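You operate a simulated robot arm through the tools that you are given. There is no shell and no other tool.

Carry out the task below with a simulated robot arm. There is one attempt and no reset: what you move stays moved.

Task
Put things in order on the top of the run-off table. At the end: the grey ink bottle from the top of the run-off table stands where the yellow spacer block stood; the blue suction pad from the top of the run-off table stands on top of the blue crumpled towel; the yellow spacer block is on the white box; the red padlock from the top of the run-off table stands where the grey ink bottle stood; whatever was shut is shut again. Leave all else as you found it, and nothing knocked over.

It is judged by the outcome, as a careful person would: the job done as asked, and still so three seconds after it is handed in. It fails if anything else is knocked over, pushed out of place, dropped, spilled or broken. Flat cloth is picked up by pressing the open fingertips on it (5 to 10 N) and closing them slowly along it; thin cloth reads only 2 to 8 mm in the jaws.

Robot
A 6-joint arm with a two-finger gripper, fixed in place. Base frame: the origin is on the floor under the middle of its stand, x ahead of it, y to its left, z up; the work surface is at about z = 0.812. Lengths are in m, angles in degrees, forces in N, time in s.
With the tool pointing down near the work surface it reaches from about 0.12 to 0.68 m from the base axis. Its first joint turns from -66.0 to 66.0 degrees. Payload 2.45 kg.
Tool frame: the origin (TCP) lies between the finger pads and is the grasp point; the fingertips stand 0.03 m ahead of it; z points along the fingers, y is the line along which they close. The gripper opens to 0.106 m; its body begins 0.079 m behind the TCP.
Orientation is told as [roll, pitch, yaw] about the base's x, y, z axes, in that order, counted from this pose: with the fingers straight down and closing along the base's y, the tool's x points along the base's -x, its y along +y and its z along -z.

Tools
- The arm moves only by the tool nudge_tool. Its argument "increments" is a list of rows, each a list of 7 numbers: the shift along the base's x, y, z in m, then the turn, a rotation vector about the base's x, y, z in degrees, then the opening, from 0 (shut) to 1 (fully open). In form: [[tx, ty, tz, wx, wy, wz, claw], ...]. A call has 1 to 20 rows; each row shifts and turns the commanded pose from where the row before left it. Each row takes 0.2 s and may step no farther than 0.05 m and 8.6 degrees from the row before; otherwise, or with a gripper value out of range, the whole call is refused. Where a pose cannot be reached the arm comes as near as it can. A force on the tool above 40 N (or 10 N above the force at the start of the call, whichever is more), or a blocked arm, ends the call early, and 0.2 s more pass. The fingers move at their own pace (about 0.153 m/s each) and stop on an object; they squeeze with about 31 N. The grip force told is the motor's: it shows also when the fingers shut on nothing. Time passes only in rows, and 0.2 s behind the last, so rows that do not move let the fingers close. It gives the time, the measured TCP pose, the force on the tool (base axes), the opening and the grip force at its end, in the units of the frame above (readings bear some noise), with the torque about the TCP (base axes, N m) and any sound that the robot's microphone picked up, and new pictures: "pictures" is both (left out), scene, wrist or none.
- Cameras (640 x 400 px; columns grow to the right, rows downward): "scene" is fixed at [0.0568, 0.4243, 1.3856]; the picture's right is [-0.71, -0.70, 0.00], its down [-0.51, 0.52, -0.69] and it looks along [0.48, -0.49, -0.73] (base axes); focal length 214 px, centre (320, 200). "wrist" rides on the gripper at [0.076, -0.002, -0.106] in the tool frame; the picture's right is [0.02, 1.00, 0.00], its down [-0.78, 0.02, -0.62] and it looks along [-0.62, 0.01, 0.78] (tool axes); focal length 247 px, centre (320, 200). There is no depth. A picture from a camera that has moved, and an enlarged one, comes with that camera's place and axes in the base frame and with its lens.
- enlarge(camera, box): a new picture of the part [left, top, right, bottom] of that camera's present view, enlarged. The clock stands still meanwhile.
- hand_in(): hands the job in; it is judged then, once.

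Places have to be worked out from the pictures, the camera data and where the tool is seen. Open the gripper and draw the arm clear of the work before you hand the job in, unless the task says otherwise.

The tools are called after ">>>" as name(argument=value, ...) on one line, values as JSON. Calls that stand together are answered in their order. nudge_tool: Moves the arm, as the interface text tells. Its arguments: {"type":"object","properties":{"increments":{"type":"array"},"pictures":{"type":"string","enum":["both","scene","wrist","none"]}},"required":["increments"]} The other tools are called the same way: enlarge (camera, box) takes an enlarged picture of a part of a camera's view; hand_in () hands the job in.

At the start:

```text
t: 0.0
eef_pos: [0.3052, 0.0912, 1.1408]
tcp_rot: [0.0, -0.1, 0.1]
wrist_force: [0.4, 0.1, -0.1]
ft_torque: [0.0, -0.01, 0.02]
opening: 0.1061
gripper_force: 0.1
```

scene: 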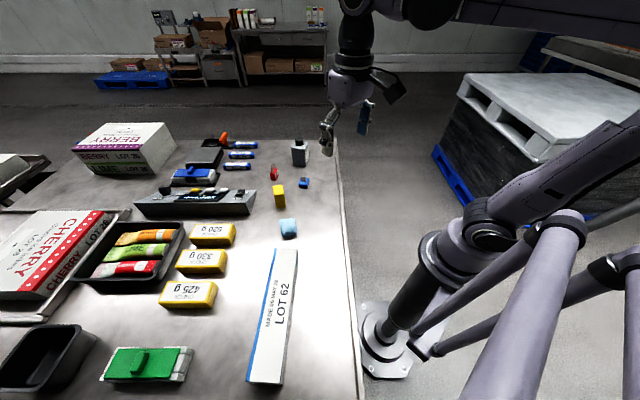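
wrist: 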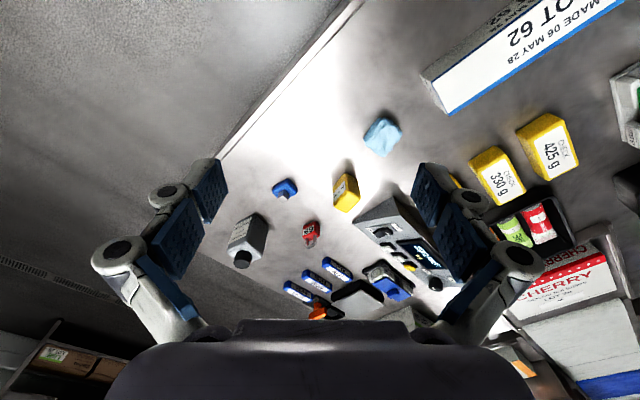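

I start by looking closely at the work area from both cameras before moving anything.

>>> enlarge(camera="scene", box=[220, 120, 360, 250])

>>> enlarge(camera="wrist", box=[200, 90, 460, 320])

>>> enlarge(camera="scene", box=[0, 110, 360, 400])

```text
3.08 times, centred on (290, 185) of scene
camera zoom: at [0.0568, 0.4243, 1.3856], right [-0.71, -0.7, 0.0], down [-0.51, 0.52, -0.69], along [0.48, -0.49, -0.73], focal length 660 px, centre (412, 246)
```

zoom: 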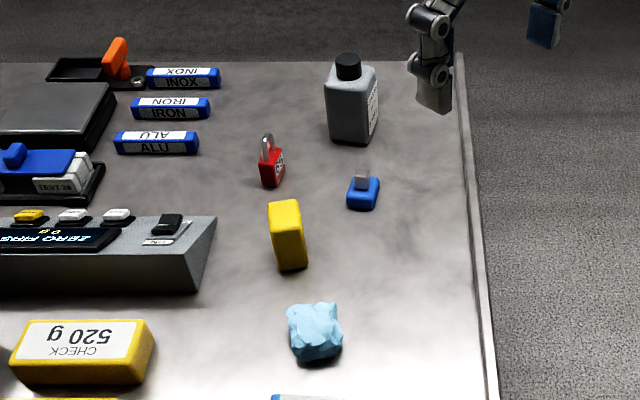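

```text
1.74 times, centred on (330, 205) of wrist
camera zoom: at [0.2289, 0.0902, 1.2476], right [-0.02, 1.0, 0.0], down [0.78, 0.02, 0.62], along [0.62, 0.01, -0.78], focal length 430 px, centre (303, 191)
```

zoom: 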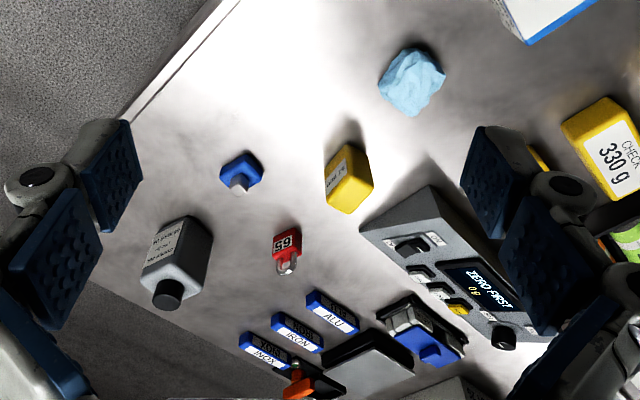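

```text
1.38 times, centred on (180, 255) of scene
camera zoom: at [0.0568, 0.4243, 1.3856], right [-0.71, -0.7, 0.0], down [-0.51, 0.52, -0.69], along [0.48, -0.49, -0.73], focal length 296 px, centre (513, 124)
```

zoom: 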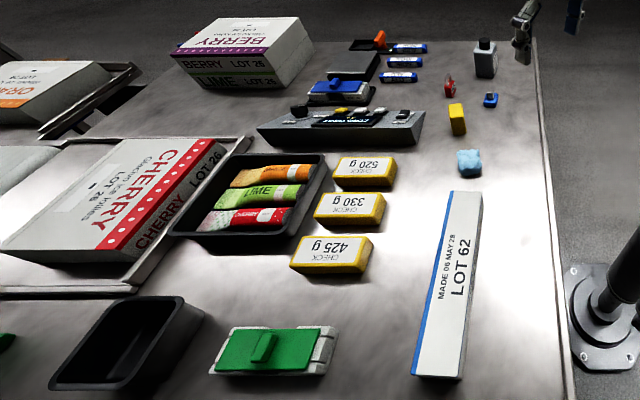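

I need finer views of each item to compute its position and height.

>>> enlarge(camera="scene", box=[255, 155, 319, 195])

>>> enlarge(camera="scene", box=[255, 175, 319, 245])

>>> enlarge(camera="scene", box=[270, 130, 334, 170])

>>> enlarge(camera="scene", box=[200, 230, 360, 400])

>>> enlarge(camera="wrist", box=[230, 160, 390, 270])

>>> enlarge(camera="wrist", box=[340, 0, 640, 180])

```text
10.00 times, centred on (287, 175) of scene
camera zoom: at [0.0568, 0.4243, 1.3856], right [-0.71, -0.7, 0.0], down [-0.51, 0.52, -0.69], along [0.48, -0.49, -0.73], focal length 2145 px, centre (650, 450)
```

zoom: 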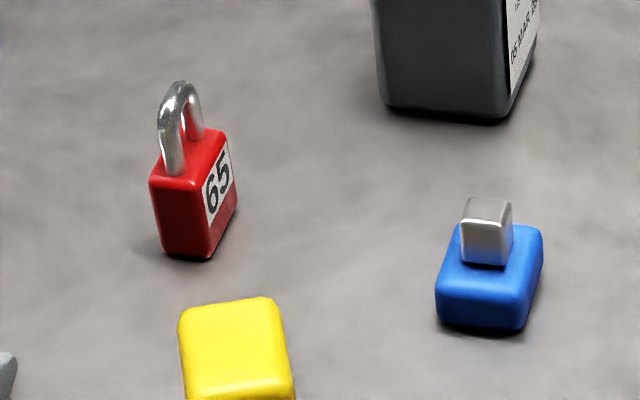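

```text
5.71 times, centred on (287, 210) of scene
camera zoom: at [0.0568, 0.4243, 1.3856], right [-0.71, -0.7, 0.0], down [-0.51, 0.52, -0.69], along [0.48, -0.49, -0.73], focal length 1226 px, centre (509, 143)
```

zoom: 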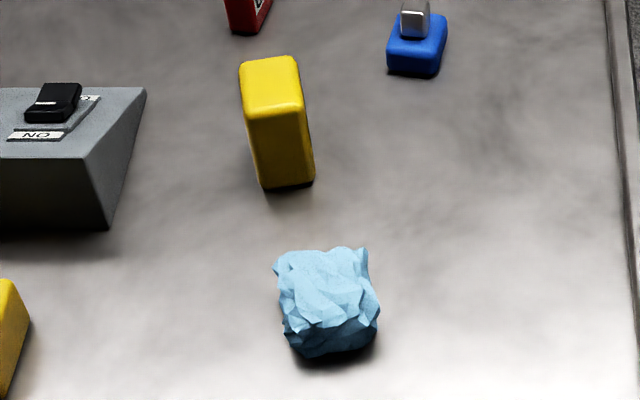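

```text
10.00 times, centred on (302, 150) of scene
camera zoom: at [0.0568, 0.4243, 1.3856], right [-0.71, -0.7, 0.0], down [-0.51, 0.52, -0.69], along [0.48, -0.49, -0.73], focal length 2145 px, centre (500, 700)
```

zoom: 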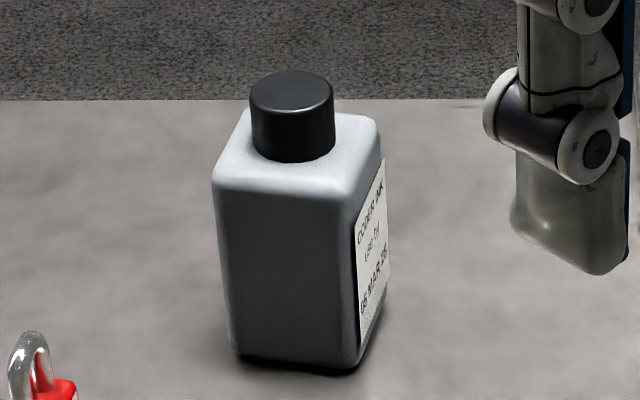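

```text
2.35 times, centred on (280, 315) of scene
camera zoom: at [0.0568, 0.4243, 1.3856], right [-0.71, -0.7, 0.0], down [-0.51, 0.52, -0.69], along [0.48, -0.49, -0.73], focal length 505 px, centre (414, -71)
```

zoom: 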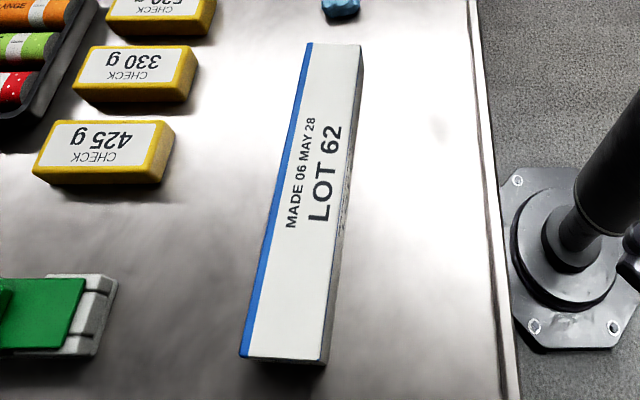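

```text
3.64 times, centred on (310, 215) of wrist
camera zoom: at [0.2289, 0.0902, 1.2476], right [-0.02, 1.0, 0.0], down [0.78, 0.02, 0.62], along [0.62, 0.01, -0.78], focal length 898 px, centre (356, 146)
```

zoom: 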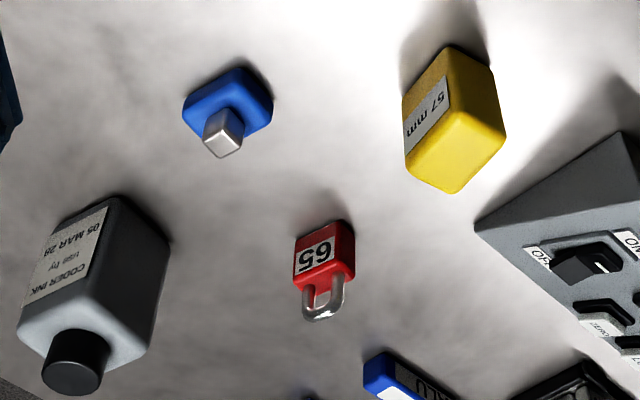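

```text
2.13 times, centred on (490, 90) of wrist
camera zoom: at [0.2289, 0.0902, 1.2476], right [-0.02, 1.0, 0.0], down [0.78, 0.02, 0.62], along [0.62, 0.01, -0.78], focal length 527 px, centre (-43, 435)
```

zoom: 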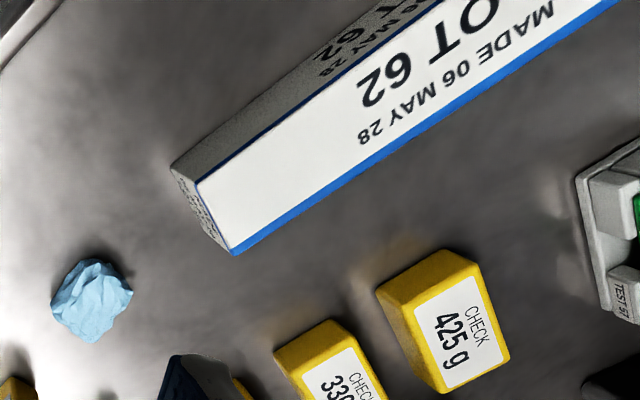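

The spacer block is at about (0.529, 0.147), roughly 33×41 mm and 65 mm tall. The bottle is near (0.650, -0.060), the padlock near (0.655, 0.078), the suction pad near (0.542, 0.021), the towel near (0.414, 0.206), and the LOT 62 white box has its top at z≈0.86. I'll move above the spacer block first, yawed to match its sides, to get a close wrist view.

>>> nudge_tool(increments=[[0.028, 0.007, -0.0176, 0, 0, -4.375, 1], [0.028, 0.007, -0.0176, 0, 0, -4.375, 1], [0.028, 0.007, -0.0176, 0, 0, -4.375, 1], [0.028, 0.007, -0.0176, 0, 0, -4.375, 1], [0.028, 0.007, -0.0176, 0, 0, -4.375, 1], [0.028, 0.007, -0.0176, 0, 0, -4.375, 1], [0.028, 0.007, -0.0176, 0, 0, -4.375, 1], [0.028, 0.007, -0.0176, 0, 0, -4.375, 1], [0, 0, 0, 0, 0, 0, 1]], pictures="both")

```text
t: 2.0
eef_pos: [0.5295, 0.1473, 0.9996]
tcp_rot: [0.0, 0.0, -35.0]
wrist_force: [0.0, 1.0, 0.4]
ft_torque: [0.01, 0.0, -0.01]
opening: 0.1062
gripper_force: 0.0
camera wrist: at [0.4665, 0.1905, 1.1071], right [0.56, 0.83, 0.0], down [0.65, -0.44, 0.62], along [0.52, -0.35, -0.78], focal length 247 px, centre (320, 200)
```

scene: 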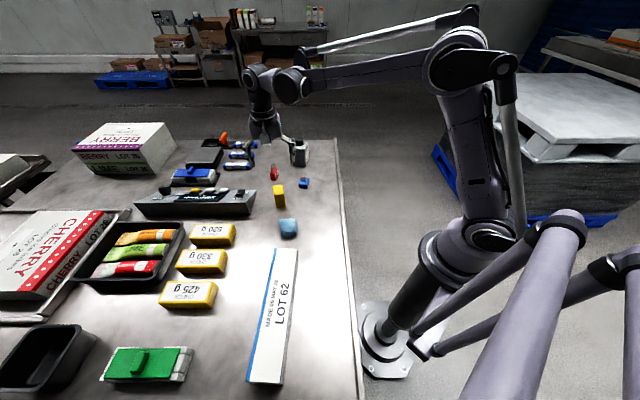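
wrist: 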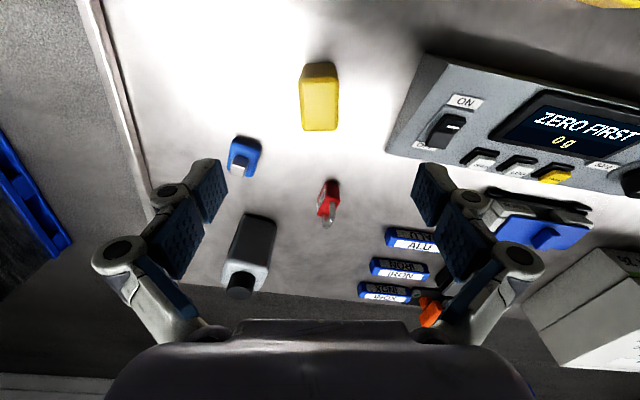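

The block sits almost centred and aligned. I'll enlarge it to refine its centre, orientation and height, and get better views of the others too.

>>> enlarge(camera="wrist", box=[270, 40, 370, 140])

>>> enlarge(camera="wrist", box=[200, 120, 360, 220])

>>> enlarge(camera="wrist", box=[200, 200, 360, 310])

```text
4.00 times, centred on (320, 90) of wrist
camera zoom: at [0.4665, 0.1905, 1.1071], right [0.56, 0.83, 0.0], down [0.65, -0.44, 0.62], along [0.52, -0.35, -0.78], focal length 988 px, centre (320, 640)
```

zoom: 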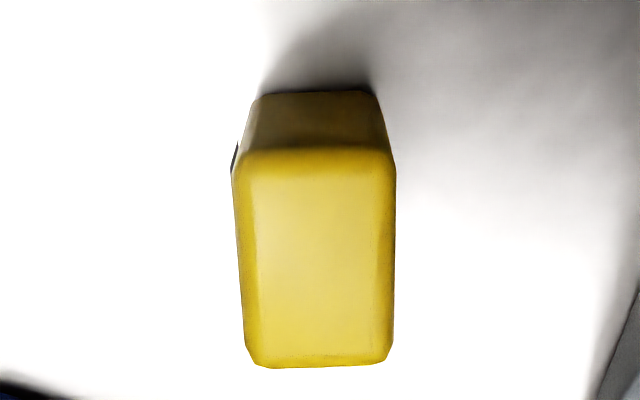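

```text
4.00 times, centred on (280, 170) of wrist
camera zoom: at [0.4665, 0.1905, 1.1071], right [0.56, 0.83, 0.0], down [0.65, -0.44, 0.62], along [0.52, -0.35, -0.78], focal length 988 px, centre (480, 320)
```

zoom: 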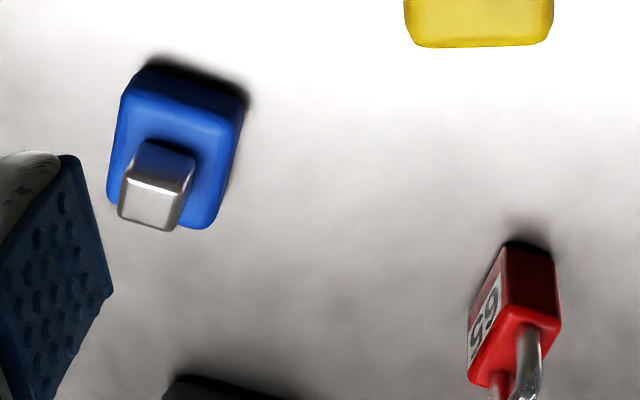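

```text
3.64 times, centred on (280, 255) of wrist
camera zoom: at [0.4665, 0.1905, 1.1071], right [0.56, 0.83, 0.0], down [0.65, -0.44, 0.62], along [0.52, -0.35, -0.78], focal length 898 px, centre (466, 0)
```

zoom: 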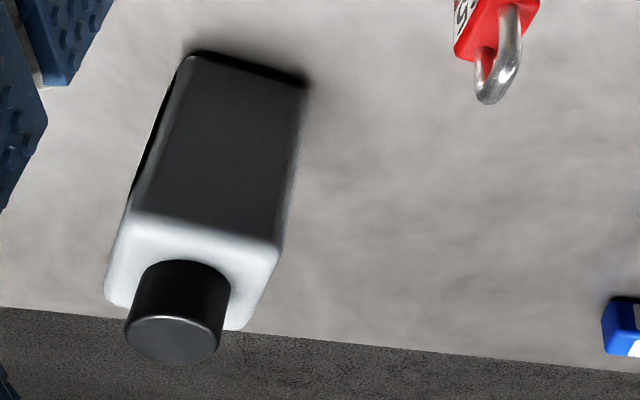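

The block's refined centre is about (0.528, 0.146) with yaw about -33.5°, and that is where the bottle will go. I'll descend around it with the fingers open and check before closing.

>>> nudge_tool(increments=[[-0.0015, -0.0012, -0.03, 0, 0, 1.5, 0.8], [0, 0, -0.035, 0, 0, 0, 0.8], [0, 0, -0.035, 0, 0, 0, 0.8], [0, 0, -0.03, 0, 0, 0, 0.8], [0, 0, -0.017, 0, 0, 0, 0.8], [0, 0, 0, 0, 0, 0, 0.8]], pictures="both")

```text
t: 3.4
eef_pos: [0.5278, 0.1448, 0.8515]
tcp_rot: [0.0, 0.0, -33.5]
wrist_force: [0.1, 0.3, 1.5]
ft_torque: [0.0, 0.02, 0.03]
opening: 0.0849
gripper_force: 0.1
camera wrist: at [0.4636, 0.1876, 0.9588], right [0.53, 0.85, 0.0], down [0.66, -0.42, 0.62], along [0.53, -0.33, -0.78], focal length 247 px, centre (320, 200)
```

scene: 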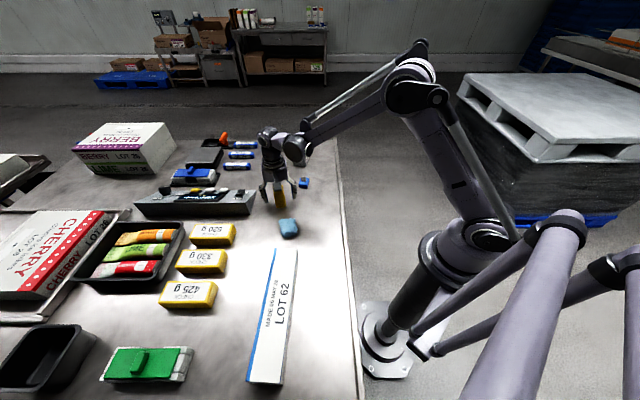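
wrist: 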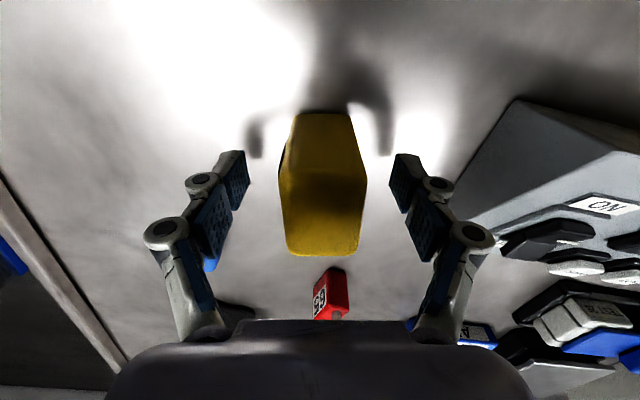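

The block is centred between the fingers. Closing now.

>>> nudge_tool(increments=[[0, 0, 0, 0, 0, 0, 0.5], [0, 0, 0, 0, 0, 0, 0.3], [0, 0, 0, 0, 0, 0, 0.2], [0, 0, 0, 0, 0, 0, 0.2], [0, 0, 0, 0, 0, 0, 0.2]], pictures="both")

```text
t: 4.6
eef_pos: [0.5284, 0.1471, 0.852]
tcp_rot: [-0.1, 0.0, -33.5]
wrist_force: [0.2, 0.5, 0.5]
ft_torque: [0.01, -0.04, 0.0]
opening: 0.0353
gripper_force: 31.3
camera wrist: at [0.4637, 0.1876, 0.9592], right [0.53, 0.85, 0.0], down [0.66, -0.42, 0.62], along [0.53, -0.33, -0.78], focal length 247 px, centre (320, 200)
```

scene: 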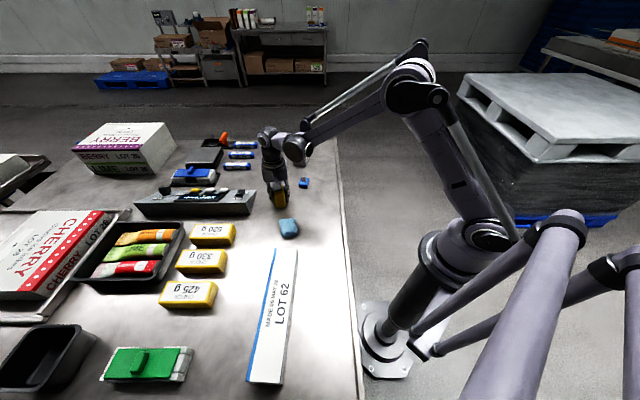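
wrist: 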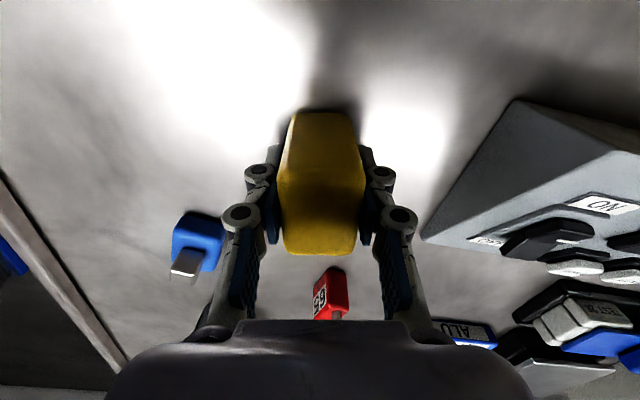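

Grip holds at 35 mm. I lift straight up and then carry the block towards the near part of the LOT 62 white box.

>>> nudge_tool(increments=[[0, 0, 0.02, 0, 0, 0, 0.2], [0, 0, 0.04, 0, 0, 0, 0.2], [0, 0, 0.045, 0, 0, 0, 0.2], [0, 0, 0.045, 0, 0, 0, 0.2], [-0.0293, 0.022, 0, 0, 0, -1.9, 0.2], [-0.0293, 0.022, 0, 0, 0, -1.9, 0.2], [-0.0293, 0.022, 0, 0, 0, -1.9, 0.2], [-0.0293, 0.022, 0, 0, 0, -1.9, 0.2], [-0.0293, 0.022, 0, 0, 0, -1.9, 0.2], [-0.0293, 0.022, 0, 0, 0, -1.9, 0.2], [-0.0293, 0.022, 0, 0, 0, -1.9, 0.2], [-0.0293, 0.022, 0, 0, 0, -1.9, 0.2], [0, 0, 0, 0, 0, 0, 0.2]], pictures="both")

```text
t: 7.4
eef_pos: [0.2934, 0.3218, 1.0024]
tcp_rot: [-0.1, -0.1, -48.8]
wrist_force: [-0.2, -0.1, -1.0]
ft_torque: [-0.02, 0.0, 0.01]
opening: 0.0351
gripper_force: 30.9
camera wrist: at [0.2413, 0.3789, 1.1102], right [0.74, 0.68, 0.0], down [0.53, -0.58, 0.62], along [0.42, -0.46, -0.78], focal length 247 px, centre (320, 200)
```

scene: 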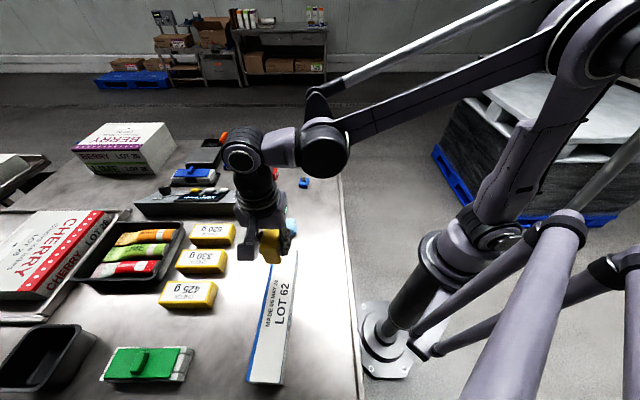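
wrist: 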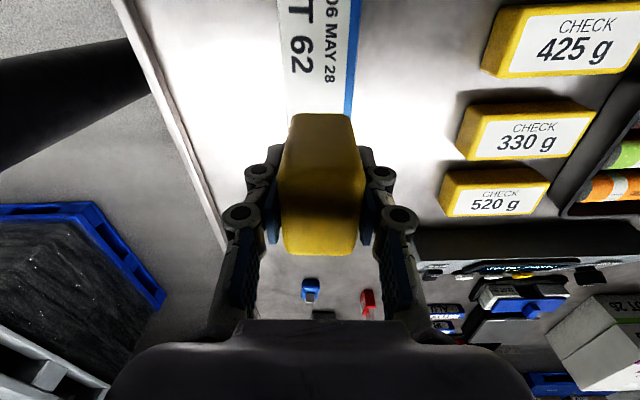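

The box's long edges run parallel with the tool. I enlarge to measure the lateral offset of the box relative to the held block.

>>> enlarge(camera="wrist", box=[250, 0, 410, 130])

>>> enlarge(camera="scene", box=[210, 200, 340, 320])

```text
3.08 times, centred on (330, 65) of wrist
camera zoom: at [0.2413, 0.3789, 1.1102], right [0.74, 0.68, 0.0], down [0.53, -0.58, 0.62], along [0.42, -0.46, -0.78], focal length 760 px, centre (289, 615)
```

zoom: 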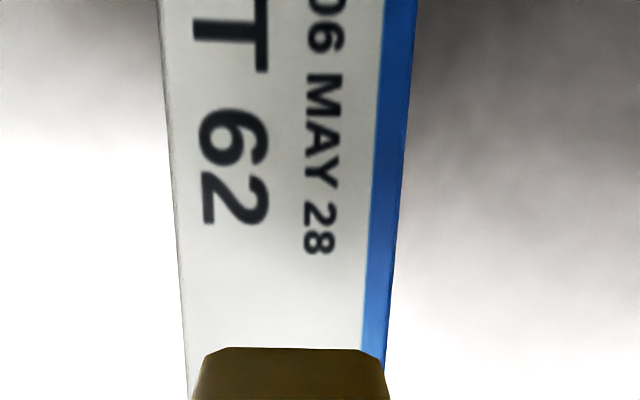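

```text
3.33 times, centred on (275, 260) of scene
camera zoom: at [0.0568, 0.4243, 1.3856], right [-0.71, -0.7, 0.0], down [-0.51, 0.52, -0.69], along [0.48, -0.49, -0.73], focal length 715 px, centre (470, 0)
```

zoom: 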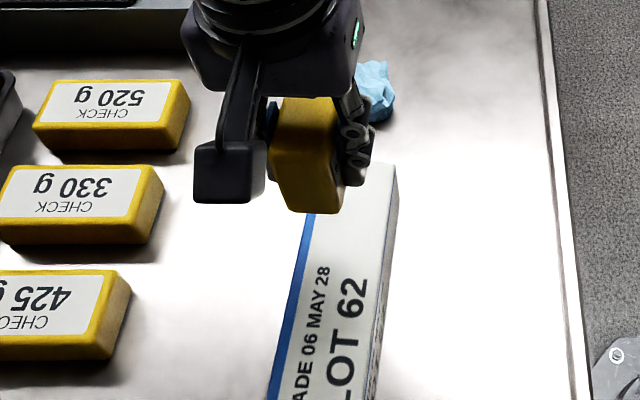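

The box is centred about 2 mm to the tool's left and aligned, with the near end about 7 cm ahead. I lower to about 2 cm above the expected top and look.

>>> nudge_tool(increments=[[-0.0015, -0.0013, -0.03, 0, 0, 0, 0.2], [0, 0, -0.03, 0, 0, 0, 0.2], [0, 0, -0.02, 0, 0, 0, 0.2], [0, 0, 0, 0, 0, 0, 0.2]], pictures="both")

>>> enlarge(camera="scene", box=[210, 200, 340, 320])

```text
t: 8.4
eef_pos: [0.2911, 0.3199, 0.9223]
tcp_rot: [0.1, 0.0, -48.6]
wrist_force: [1.0, 0.4, -0.1]
ft_torque: [-0.01, 0.0, -0.02]
opening: 0.0348
gripper_force: 30.5
camera wrist: at [0.2406, 0.3772, 1.0302], right [0.74, 0.68, 0.0], down [0.53, -0.58, 0.62], along [0.42, -0.46, -0.78], focal length 247 px, centre (320, 200)
```

scene: 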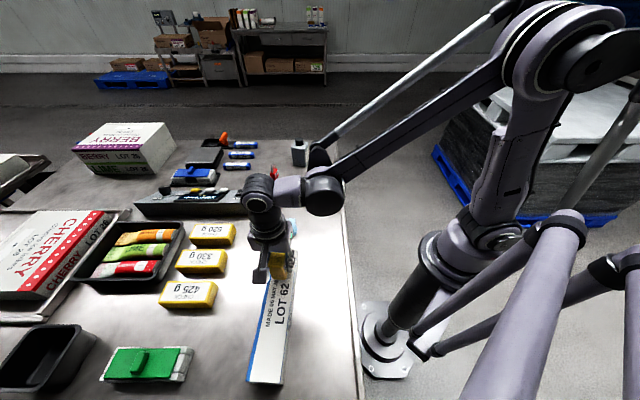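
wrist: 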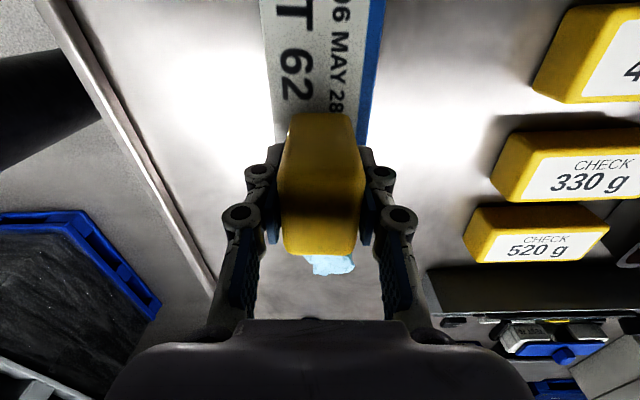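

```text
3.33 times, centred on (275, 260) of scene
camera zoom: at [0.0568, 0.4243, 1.3856], right [-0.71, -0.7, 0.0], down [-0.51, 0.52, -0.69], along [0.48, -0.49, -0.73], focal length 715 px, centre (470, 0)
```

zoom: 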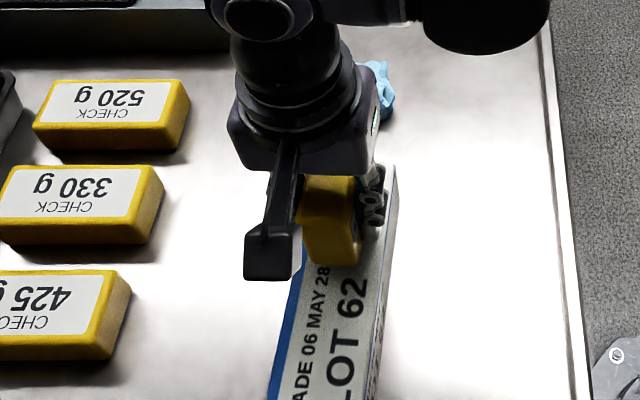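

The block hovers above the box's top, well inside its edges. I lower in small steps, watching for contact force.

>>> nudge_tool(increments=[[0, 0, -0.005, 0, 0, 0, 0.2], [0, 0, -0.004, 0, 0, 0, 0.2], [0, 0, -0.003, 0, 0, 0, 0.2], [0, 0, 0, 0, 0, 0, 0.2]], pictures="wrist")

```text
t: 9.4
eef_pos: [0.2912, 0.3198, 0.9112]
tcp_rot: [0.0, 0.0, -48.7]
wrist_force: [0.7, 0.3, 21.6]
ft_torque: [0.03, 0.03, 0.02]
opening: 0.0352
gripper_force: 31.0
camera wrist: at [0.2406, 0.3775, 1.0189], right [0.74, 0.68, 0.0], down [0.53, -0.58, 0.62], along [0.42, -0.46, -0.78], focal length 247 px, centre (320, 200)
```

wrist: 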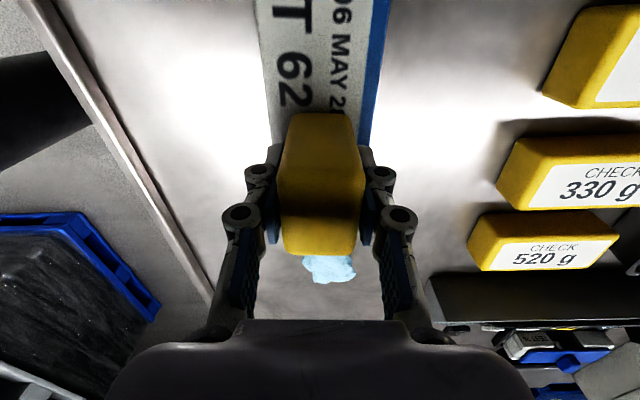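

Contact: 21.6 N upward at TCP z≈0.911, so the box top is at z≈0.871. I ease off 1 mm and open the fingers modestly to release.

>>> nudge_tool(increments=[[0, 0, 0.001, 0, 0, 0, 0.2], [0, 0, 0, 0, 0, 0, 0.36], [0, 0, 0, 0, 0, 0, 0.45], [0, 0, 0, 0, 0, 0, 0.55], [0, 0, 0, 0, 0, 0, 0.55]], pictures="wrist")

```text
t: 10.6
eef_pos: [0.2917, 0.3217, 0.9122]
tcp_rot: [0.0, 0.0, -48.7]
wrist_force: [0.6, 1.0, 0.5]
ft_torque: [-0.02, -0.01, 0.02]
opening: 0.0584
gripper_force: 0.1
camera wrist: at [0.2404, 0.3775, 1.0192], right [0.74, 0.68, 0.0], down [0.53, -0.58, 0.62], along [0.42, -0.46, -0.78], focal length 247 px, centre (320, 200)
```

wrist: 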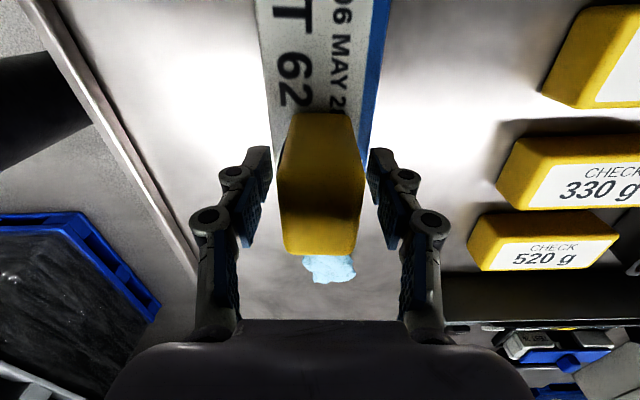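

The block stands free between the open fingers. I raise the arm straight up and check it.

>>> nudge_tool(increments=[[0, 0, 0.03, 0, 0, 0, 0.6], [0, 0, 0.04, 0, 0, 0, 0.6], [0, 0, 0.04, 0, 0, 0, 0.6], [0, 0, 0, 0, 0, 0, 0.6]], pictures="both")

>>> enlarge(camera="wrist", box=[220, 0, 420, 320])

```text
t: 11.6
eef_pos: [0.2898, 0.3202, 1.0205]
tcp_rot: [0.1, 0.0, -48.7]
wrist_force: [0.0, 0.4, -0.2]
ft_torque: [-0.01, -0.01, 0.0]
opening: 0.0636
gripper_force: 0.0
camera wrist: at [0.2392, 0.3771, 1.1287], right [0.74, 0.68, 0.0], down [0.53, -0.58, 0.62], along [0.42, -0.46, -0.78], focal length 247 px, centre (320, 200)
```

scene: 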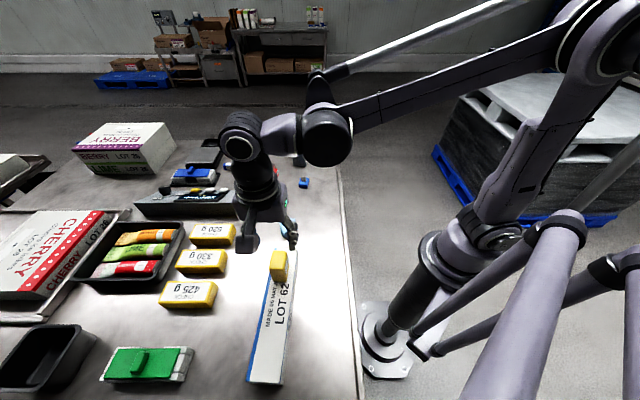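
wrist: 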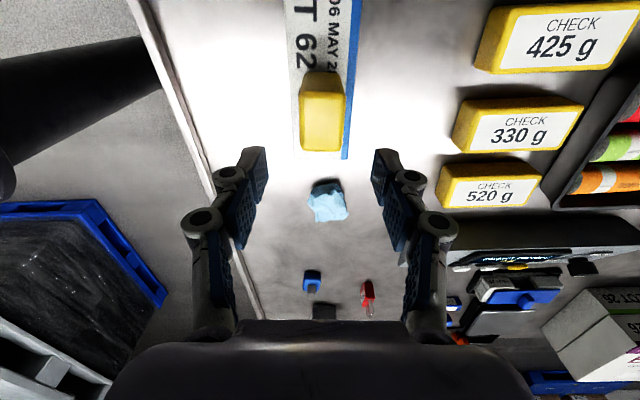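

```text
1.25 times, centred on (320, 160) of wrist
camera zoom: at [0.2392, 0.3771, 1.1287], right [0.74, 0.68, 0.0], down [0.53, -0.58, 0.62], along [0.42, -0.46, -0.78], focal length 309 px, centre (320, 250)
```

zoom: 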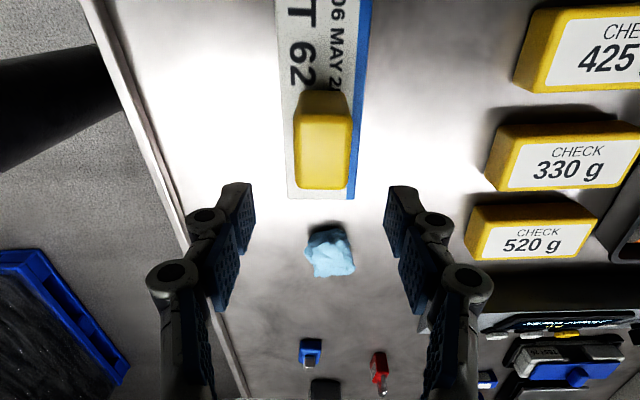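

The yellow block stands squarely on the white box, about 4.5 cm in from its end. Next I move above the ink bottle (≈(0.6505, -0.0615)), turning the tool so the fingers close on its narrower side.

>>> nudge_tool(increments=[[0.03, -0.0318, 0.002, 0, 0, 6.85, 0.9], [0.03, -0.0318, 0.002, 0, 0, 6.85, 0.9], [0.03, -0.0318, 0.002, 0, 0, 6.85, 0.9], [0.03, -0.0318, 0.002, 0, 0, 6.85, 0.9], [0.03, -0.0318, 0.002, 0, 0, 6.85, 0.9], [0.03, -0.0318, 0.002, 0, 0, 6.85, 0.9], [0.03, -0.0318, 0.002, 0, 0, 6.85, 0.9], [0.03, -0.0318, 0.002, 0, 0, 6.85, 0.9], [0.03, -0.0318, 0.002, 0, 0, 6.85, 0.9], [0.03, -0.0318, 0.002, 0, 0, 6.85, 0.9], [0.03, -0.0318, 0.002, 0, 0, 6.85, 0.9], [0.03, -0.0318, 0.002, 0, 0, 6.85, 0.9], [0, 0, 0, 0, 0, 0, 0.9]], pictures="both")

>>> enlarge(camera="wrist", box=[240, 60, 400, 200])

```text
t: 14.4
eef_pos: [0.651, -0.0616, 1.0452]
tcp_rot: [0.0, 0.0, 33.5]
wrist_force: [-1.2, 0.4, -0.2]
ft_torque: [0.0, -0.04, 0.01]
opening: 0.095
gripper_force: 0.0
camera wrist: at [0.5883, -0.1043, 1.1522], right [-0.57, 0.82, 0.0], down [0.64, 0.45, 0.62], along [0.51, 0.35, -0.78], focal length 247 px, centre (320, 200)
```

scene: 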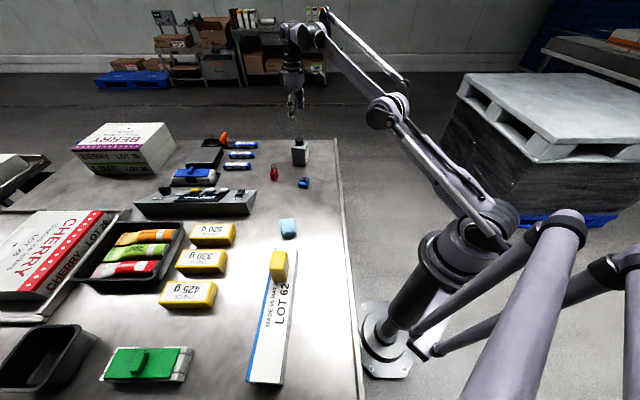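
wrist: 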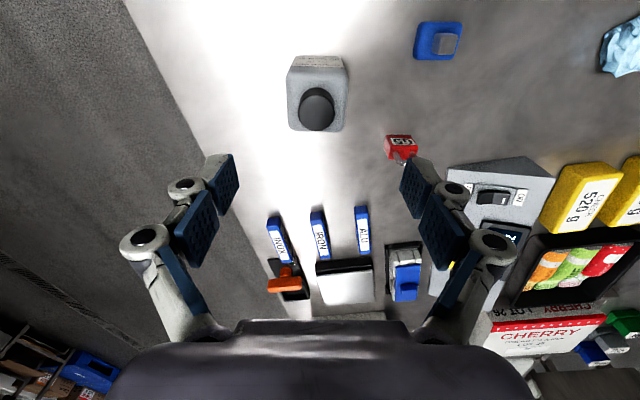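

```text
2.86 times, centred on (320, 130) of wrist
camera zoom: at [0.5883, -0.1043, 1.1522], right [-0.57, 0.82, 0.0], down [0.64, 0.45, 0.62], along [0.51, 0.35, -0.78], focal length 706 px, centre (320, 400)
```

zoom: 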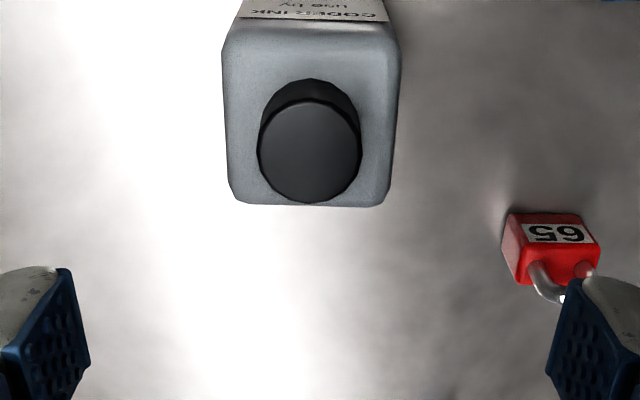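

The bottle's cap is about 4.5 mm to the tool's left, and its sides line up with the tool. I correct that and descend in two stages with the fingers wide open.

>>> nudge_tool(increments=[[0.0025, -0.0038, -0.02, 0, 0, 0, 1], [0, 0, -0.035, 0, 0, 0, 1], [0, 0, -0.035, 0, 0, 0, 1], [0, 0, 0, 0, 0, 0, 1]], pictures="both")

```text
t: 15.4
eef_pos: [0.6546, -0.0648, 0.9557]
tcp_rot: [0.0, 0.1, 33.5]
wrist_force: [0.3, -0.6, 0.4]
ft_torque: [0.0, 0.03, -0.02]
opening: 0.1063
gripper_force: 0.1
camera wrist: at [0.5923, -0.1077, 1.0625], right [-0.57, 0.82, 0.0], down [0.64, 0.45, 0.62], along [0.51, 0.35, -0.78], focal length 247 px, centre (320, 200)
```

scene: 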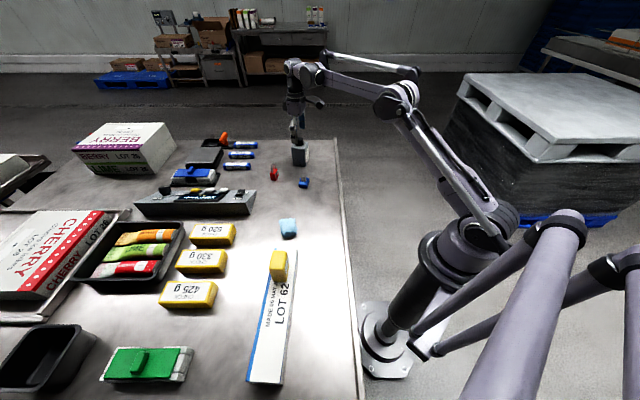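
wrist: 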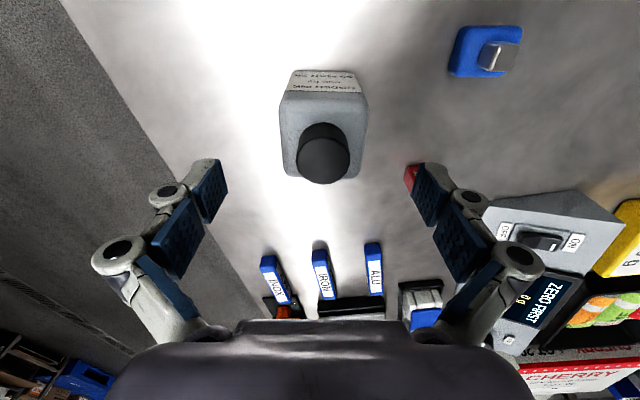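

Well centred now. I lower the fingers around the bottle body (TCP to z≈0.872, leaving about 2 cm above the cap).

>>> nudge_tool(increments=[[0, 0, -0.03, 0, 0, 0, 1], [0, 0, -0.03, 0, 0, 0, 1], [0, 0, -0.0235, 0, 0, 0, 1], [0, 0, 0, 0, 0, 0, 1]], pictures="both")

>>> enlarge(camera="scene", box=[250, 100, 350, 190])

```text
t: 16.4
eef_pos: [0.6544, -0.0647, 0.8714]
tcp_rot: [0.0, 0.0, 33.5]
wrist_force: [0.2, 0.0, 0.4]
ft_torque: [-0.01, -0.03, 0.0]
opening: 0.1063
gripper_force: 0.2
camera wrist: at [0.5916, -0.1074, 0.9792], right [-0.57, 0.82, 0.0], down [0.64, 0.45, 0.62], along [0.51, 0.35, -0.78], focal length 247 px, centre (320, 200)
```

scene: 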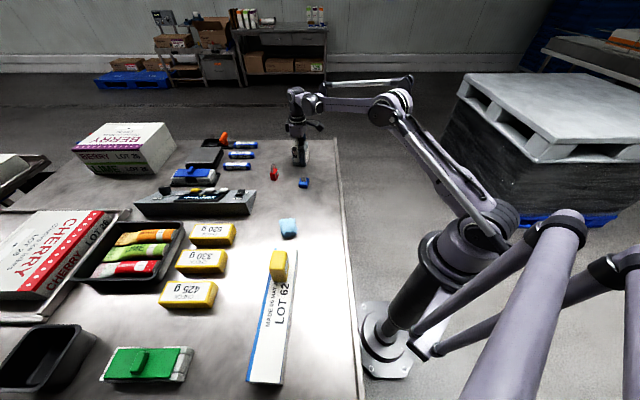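
wrist: 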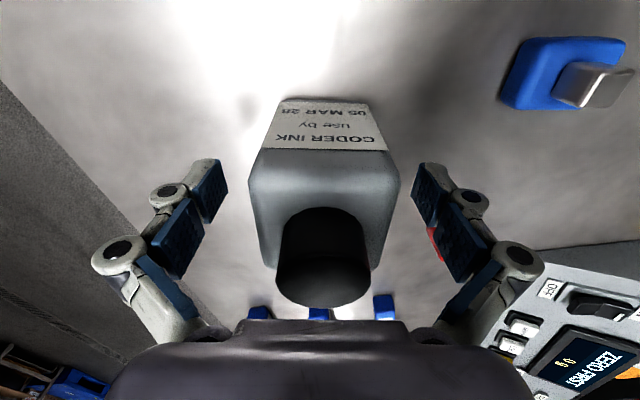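

```text
4.44 times, centred on (300, 145) of scene
camera zoom: at [0.0568, 0.4243, 1.3856], right [-0.71, -0.7, 0.0], down [-0.51, 0.52, -0.69], along [0.48, -0.49, -0.73], focal length 953 px, centre (409, 444)
```

zoom: 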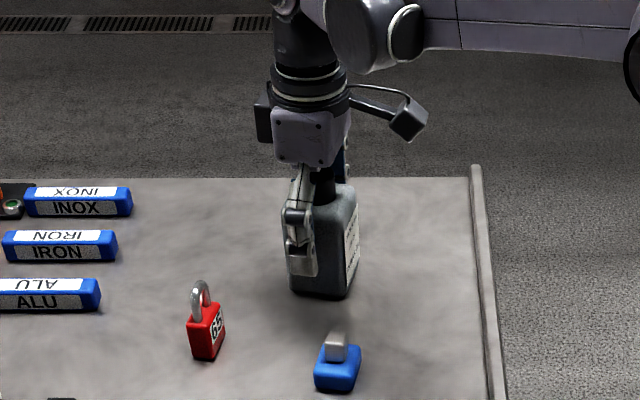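

The fingers straddle the body symmetrically. I close the gripper.

>>> nudge_tool(increments=[[0, 0, 0, 0, 0, 0, 0.75], [0, 0, 0, 0, 0, 0, 0.6], [0, 0, 0, 0, 0, 0, 0.45], [0, 0, 0, 0, 0, 0, 0.35], [0, 0, 0, 0, 0, 0, 0.35]], pictures="wrist")

```text
t: 17.6
eef_pos: [0.6541, -0.0647, 0.8721]
tcp_rot: [0.0, 0.0, 33.5]
wrist_force: [1.3, 0.4, 0.8]
ft_torque: [0.06, 0.12, 0.01]
opening: 0.0594
gripper_force: 31.0
camera wrist: at [0.5916, -0.1074, 0.9796], right [-0.57, 0.82, 0.0], down [0.64, 0.45, 0.62], along [0.51, 0.35, -0.78], focal length 247 px, centre (320, 200)
```

wrist: 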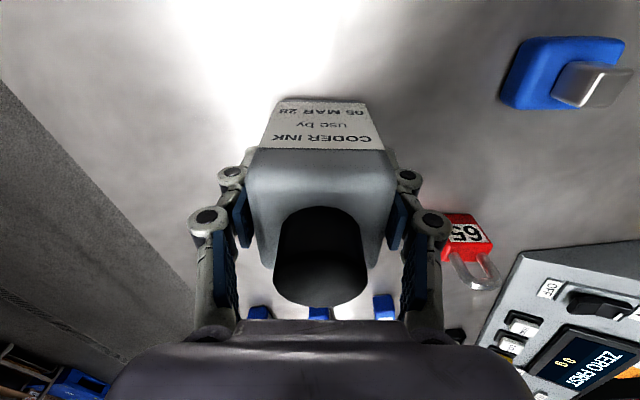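

Firm grip at 59 mm. I lift straight up and check the bottle is held before carrying it.

>>> nudge_tool(increments=[[0, 0, 0.01, 0, 0, 0, 0.35], [0, 0, 0.03, 0, 0, 0, 0.35], [0, 0, 0.04, 0, 0, 0, 0.35], [0, 0, 0.04, 0, 0, 0, 0.35], [0, 0, 0.03, 0, 0, 0, 0.35], [0, 0, 0, 0, 0, 0, 0.35]], pictures="both")

```text
t: 19.0
eef_pos: [0.6539, -0.0651, 1.0232]
tcp_rot: [0.0, 0.0, 33.4]
wrist_force: [0.8, 0.3, -3.3]
ft_torque: [0.02, 0.0, 0.0]
opening: 0.0595
gripper_force: 30.6
camera wrist: at [0.591, -0.1077, 1.1299], right [-0.57, 0.82, 0.0], down [0.64, 0.45, 0.62], along [0.51, 0.35, -0.78], focal length 247 px, centre (320, 200)
```

scene: 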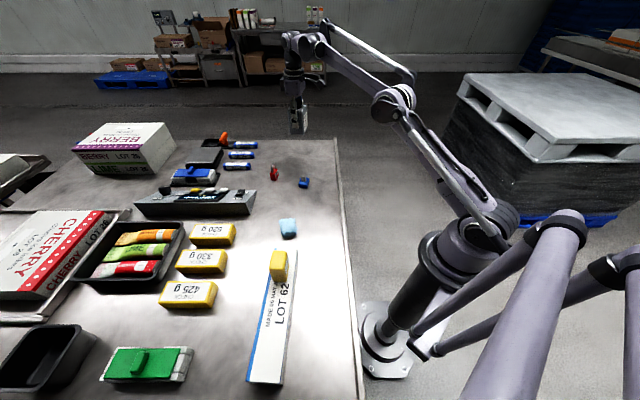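
wrist: 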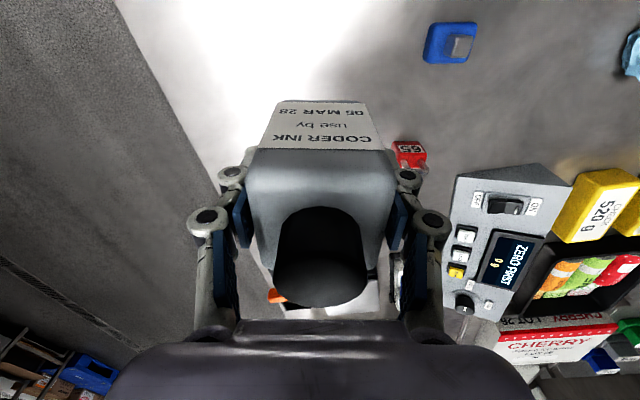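

The bottle is held (about 3.5 N of weight). I carry it to above the spacer block's former spot (0.529, 0.147).

>>> nudge_tool(increments=[[-0.0157, 0.0265, 0, 0, 0, 0, 0.35], [-0.0157, 0.0265, 0, 0, 0, 0, 0.35], [-0.0157, 0.0265, 0, 0, 0, 0, 0.35], [-0.0157, 0.0265, 0, 0, 0, 0, 0.35], [-0.0157, 0.0265, 0, 0, 0, 0, 0.35], [-0.0157, 0.0265, 0, 0, 0, 0, 0.35], [-0.0157, 0.0265, 0, 0, 0, 0, 0.35], [-0.0154, 0.0262, 0, 0, 0, 0, 0.35], [0, 0, 0, 0, 0, 0, 0.35]], pictures="both")

>>> enlarge(camera="scene", box=[220, 120, 360, 250])

```text
t: 21.0
eef_pos: [0.5296, 0.1477, 1.022]
tcp_rot: [0.1, 0.0, 33.4]
wrist_force: [0.4, 1.1, -2.8]
ft_torque: [0.0, 0.0, 0.0]
opening: 0.0593
gripper_force: 31.2
camera wrist: at [0.4663, 0.1049, 1.1291], right [-0.57, 0.82, 0.0], down [0.64, 0.45, 0.62], along [0.51, 0.35, -0.78], focal length 247 px, centre (320, 200)
```

scene: 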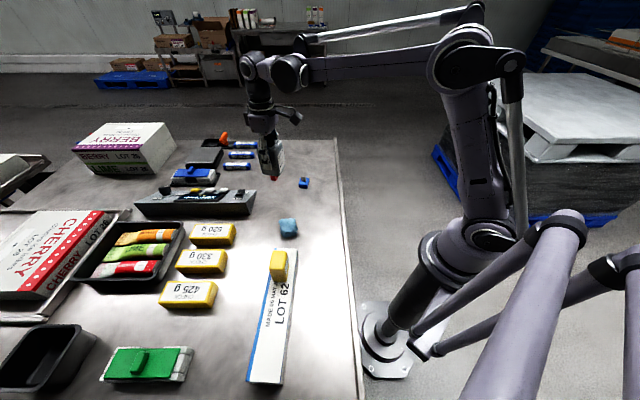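
wrist: 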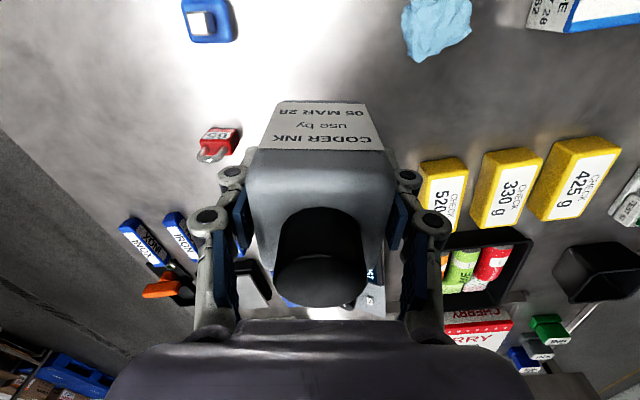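

```text
3.08 times, centred on (290, 185) of scene
camera zoom: at [0.0568, 0.4243, 1.3856], right [-0.71, -0.7, 0.0], down [-0.51, 0.52, -0.69], along [0.48, -0.49, -0.73], focal length 660 px, centre (412, 246)
```

zoom: 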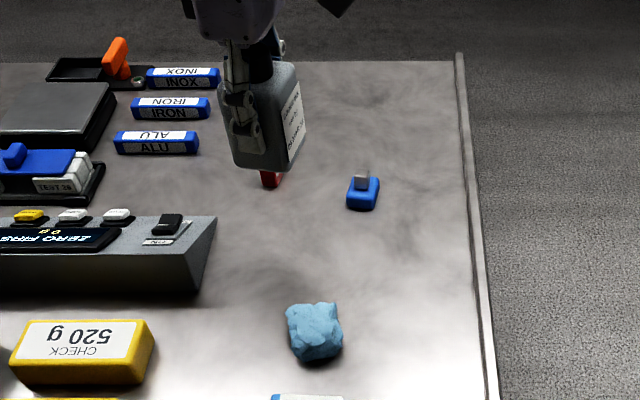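

Clear below. I lower the bottle to just above the table, then approach contact in small steps.

>>> nudge_tool(increments=[[0, 0, -0.035, 0, 0, 0, 0.35], [0, 0, -0.035, 0, 0, 0, 0.35], [0, 0, -0.035, 0, 0, 0, 0.35], [0, 0, -0.025, 0, 0, 0, 0.35], [0, 0, -0.01, 0, 0, 0, 0.35], [0, 0, 0, 0, 0, 0, 0.35]], pictures="both")

```text
t: 22.4
eef_pos: [0.529, 0.1463, 0.8822]
tcp_rot: [0.0, 0.1, 33.5]
wrist_force: [-0.9, 0.2, -3.8]
ft_torque: [0.0, 0.0, 0.0]
opening: 0.0593
gripper_force: 31.2
camera wrist: at [0.4662, 0.1039, 0.9887], right [-0.57, 0.82, 0.0], down [0.64, 0.45, 0.62], along [0.51, 0.35, -0.78], focal length 247 px, centre (320, 200)
```

scene: 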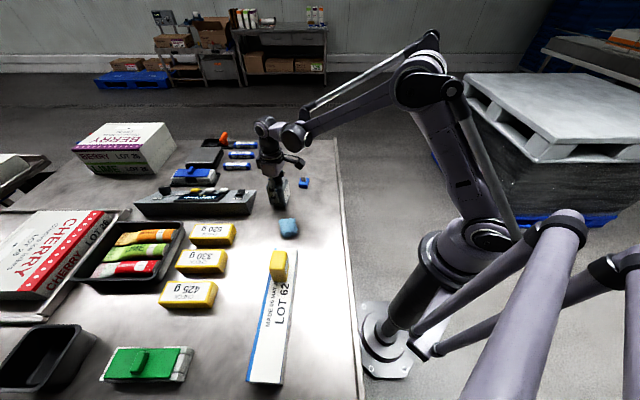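
wrist: 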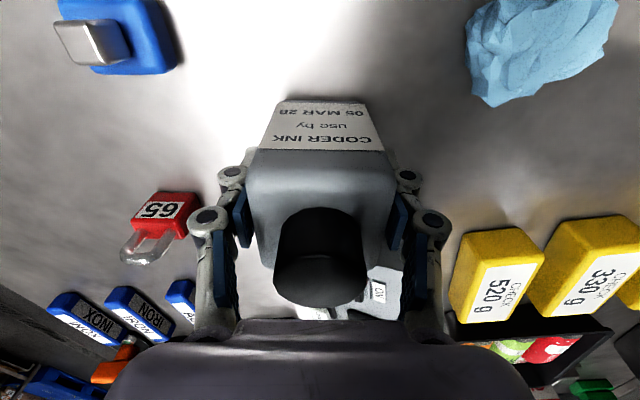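

Commanded z is about 0.882, so the bottle's base should be about 1 cm above the table. I step down gently to contact.

>>> nudge_tool(increments=[[0, 0, -0.004, 0, 0, 0, 0.35], [0, 0, -0.003, 0, 0, 0, 0.35], [0, 0, -0.0025, 0, 0, 0, 0.35], [0, 0, 0, 0, 0, 0, 0.35]], pictures="none")

```text
t: 23.4
eef_pos: [0.5284, 0.1474, 0.8723]
tcp_rot: [0.0, 0.0, 33.5]
wrist_force: [0.2, 0.3, -3.0]
ft_torque: [-0.01, -0.01, -0.01]
opening: 0.0595
gripper_force: 31.4
```

Still hanging at about -3 N; one more millimetre at a time.

>>> nudge_tool(increments=[[0, 0, -0.001, 0, 0, 0, 0.35], [0, 0, 0, 0, 0, 0, 0.35]], pictures="none")

```text
t: 24.0
eef_pos: [0.528, 0.1471, 0.8721]
tcp_rot: [0.0, 0.0, 33.5]
wrist_force: [0.0, -1.5, 14.9]
ft_torque: [0.16, 0.03, 0.02]
opening: 0.0597
gripper_force: 31.0
```

The base has touched (14.9 N). I open the fingers gradually to release the bottle.

>>> nudge_tool(increments=[[0, 0, 0.0005, 0, 0, 0, 0.5], [0, 0, 0, 0, 0, 0, 0.62], [0, 0, 0, 0, 0, 0, 0.75], [0, 0, 0, 0, 0, 0, 0.85], [0, 0, 0, 0, 0, 0, 0.9], [0, 0, 0, 0, 0, 0, 0.9]], pictures="both")

```text
t: 25.4
eef_pos: [0.5279, 0.1466, 0.8716]
tcp_rot: [0.1, -0.1, 33.5]
wrist_force: [-0.5, 0.3, 0.0]
ft_torque: [-0.02, -0.01, 0.0]
opening: 0.0954
gripper_force: 0.1
camera wrist: at [0.4661, 0.1043, 0.9794], right [-0.57, 0.82, 0.0], down [0.64, 0.45, 0.62], along [0.51, 0.35, -0.78], focal length 247 px, centre (320, 200)
```

scene: 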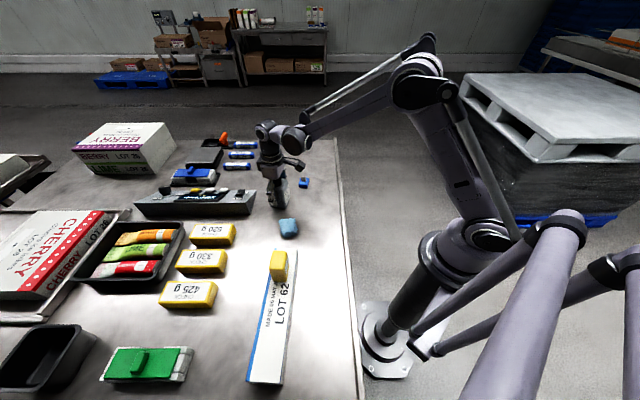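
wrist: 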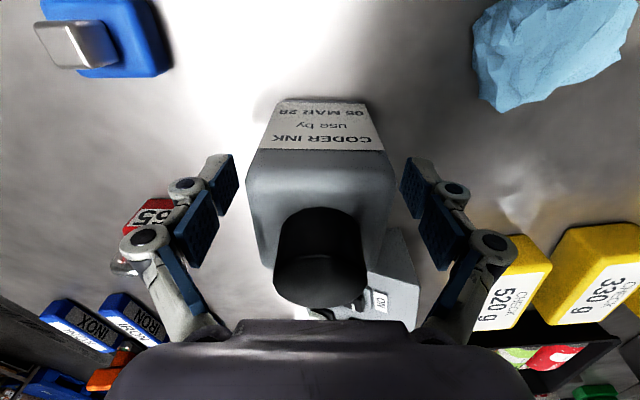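

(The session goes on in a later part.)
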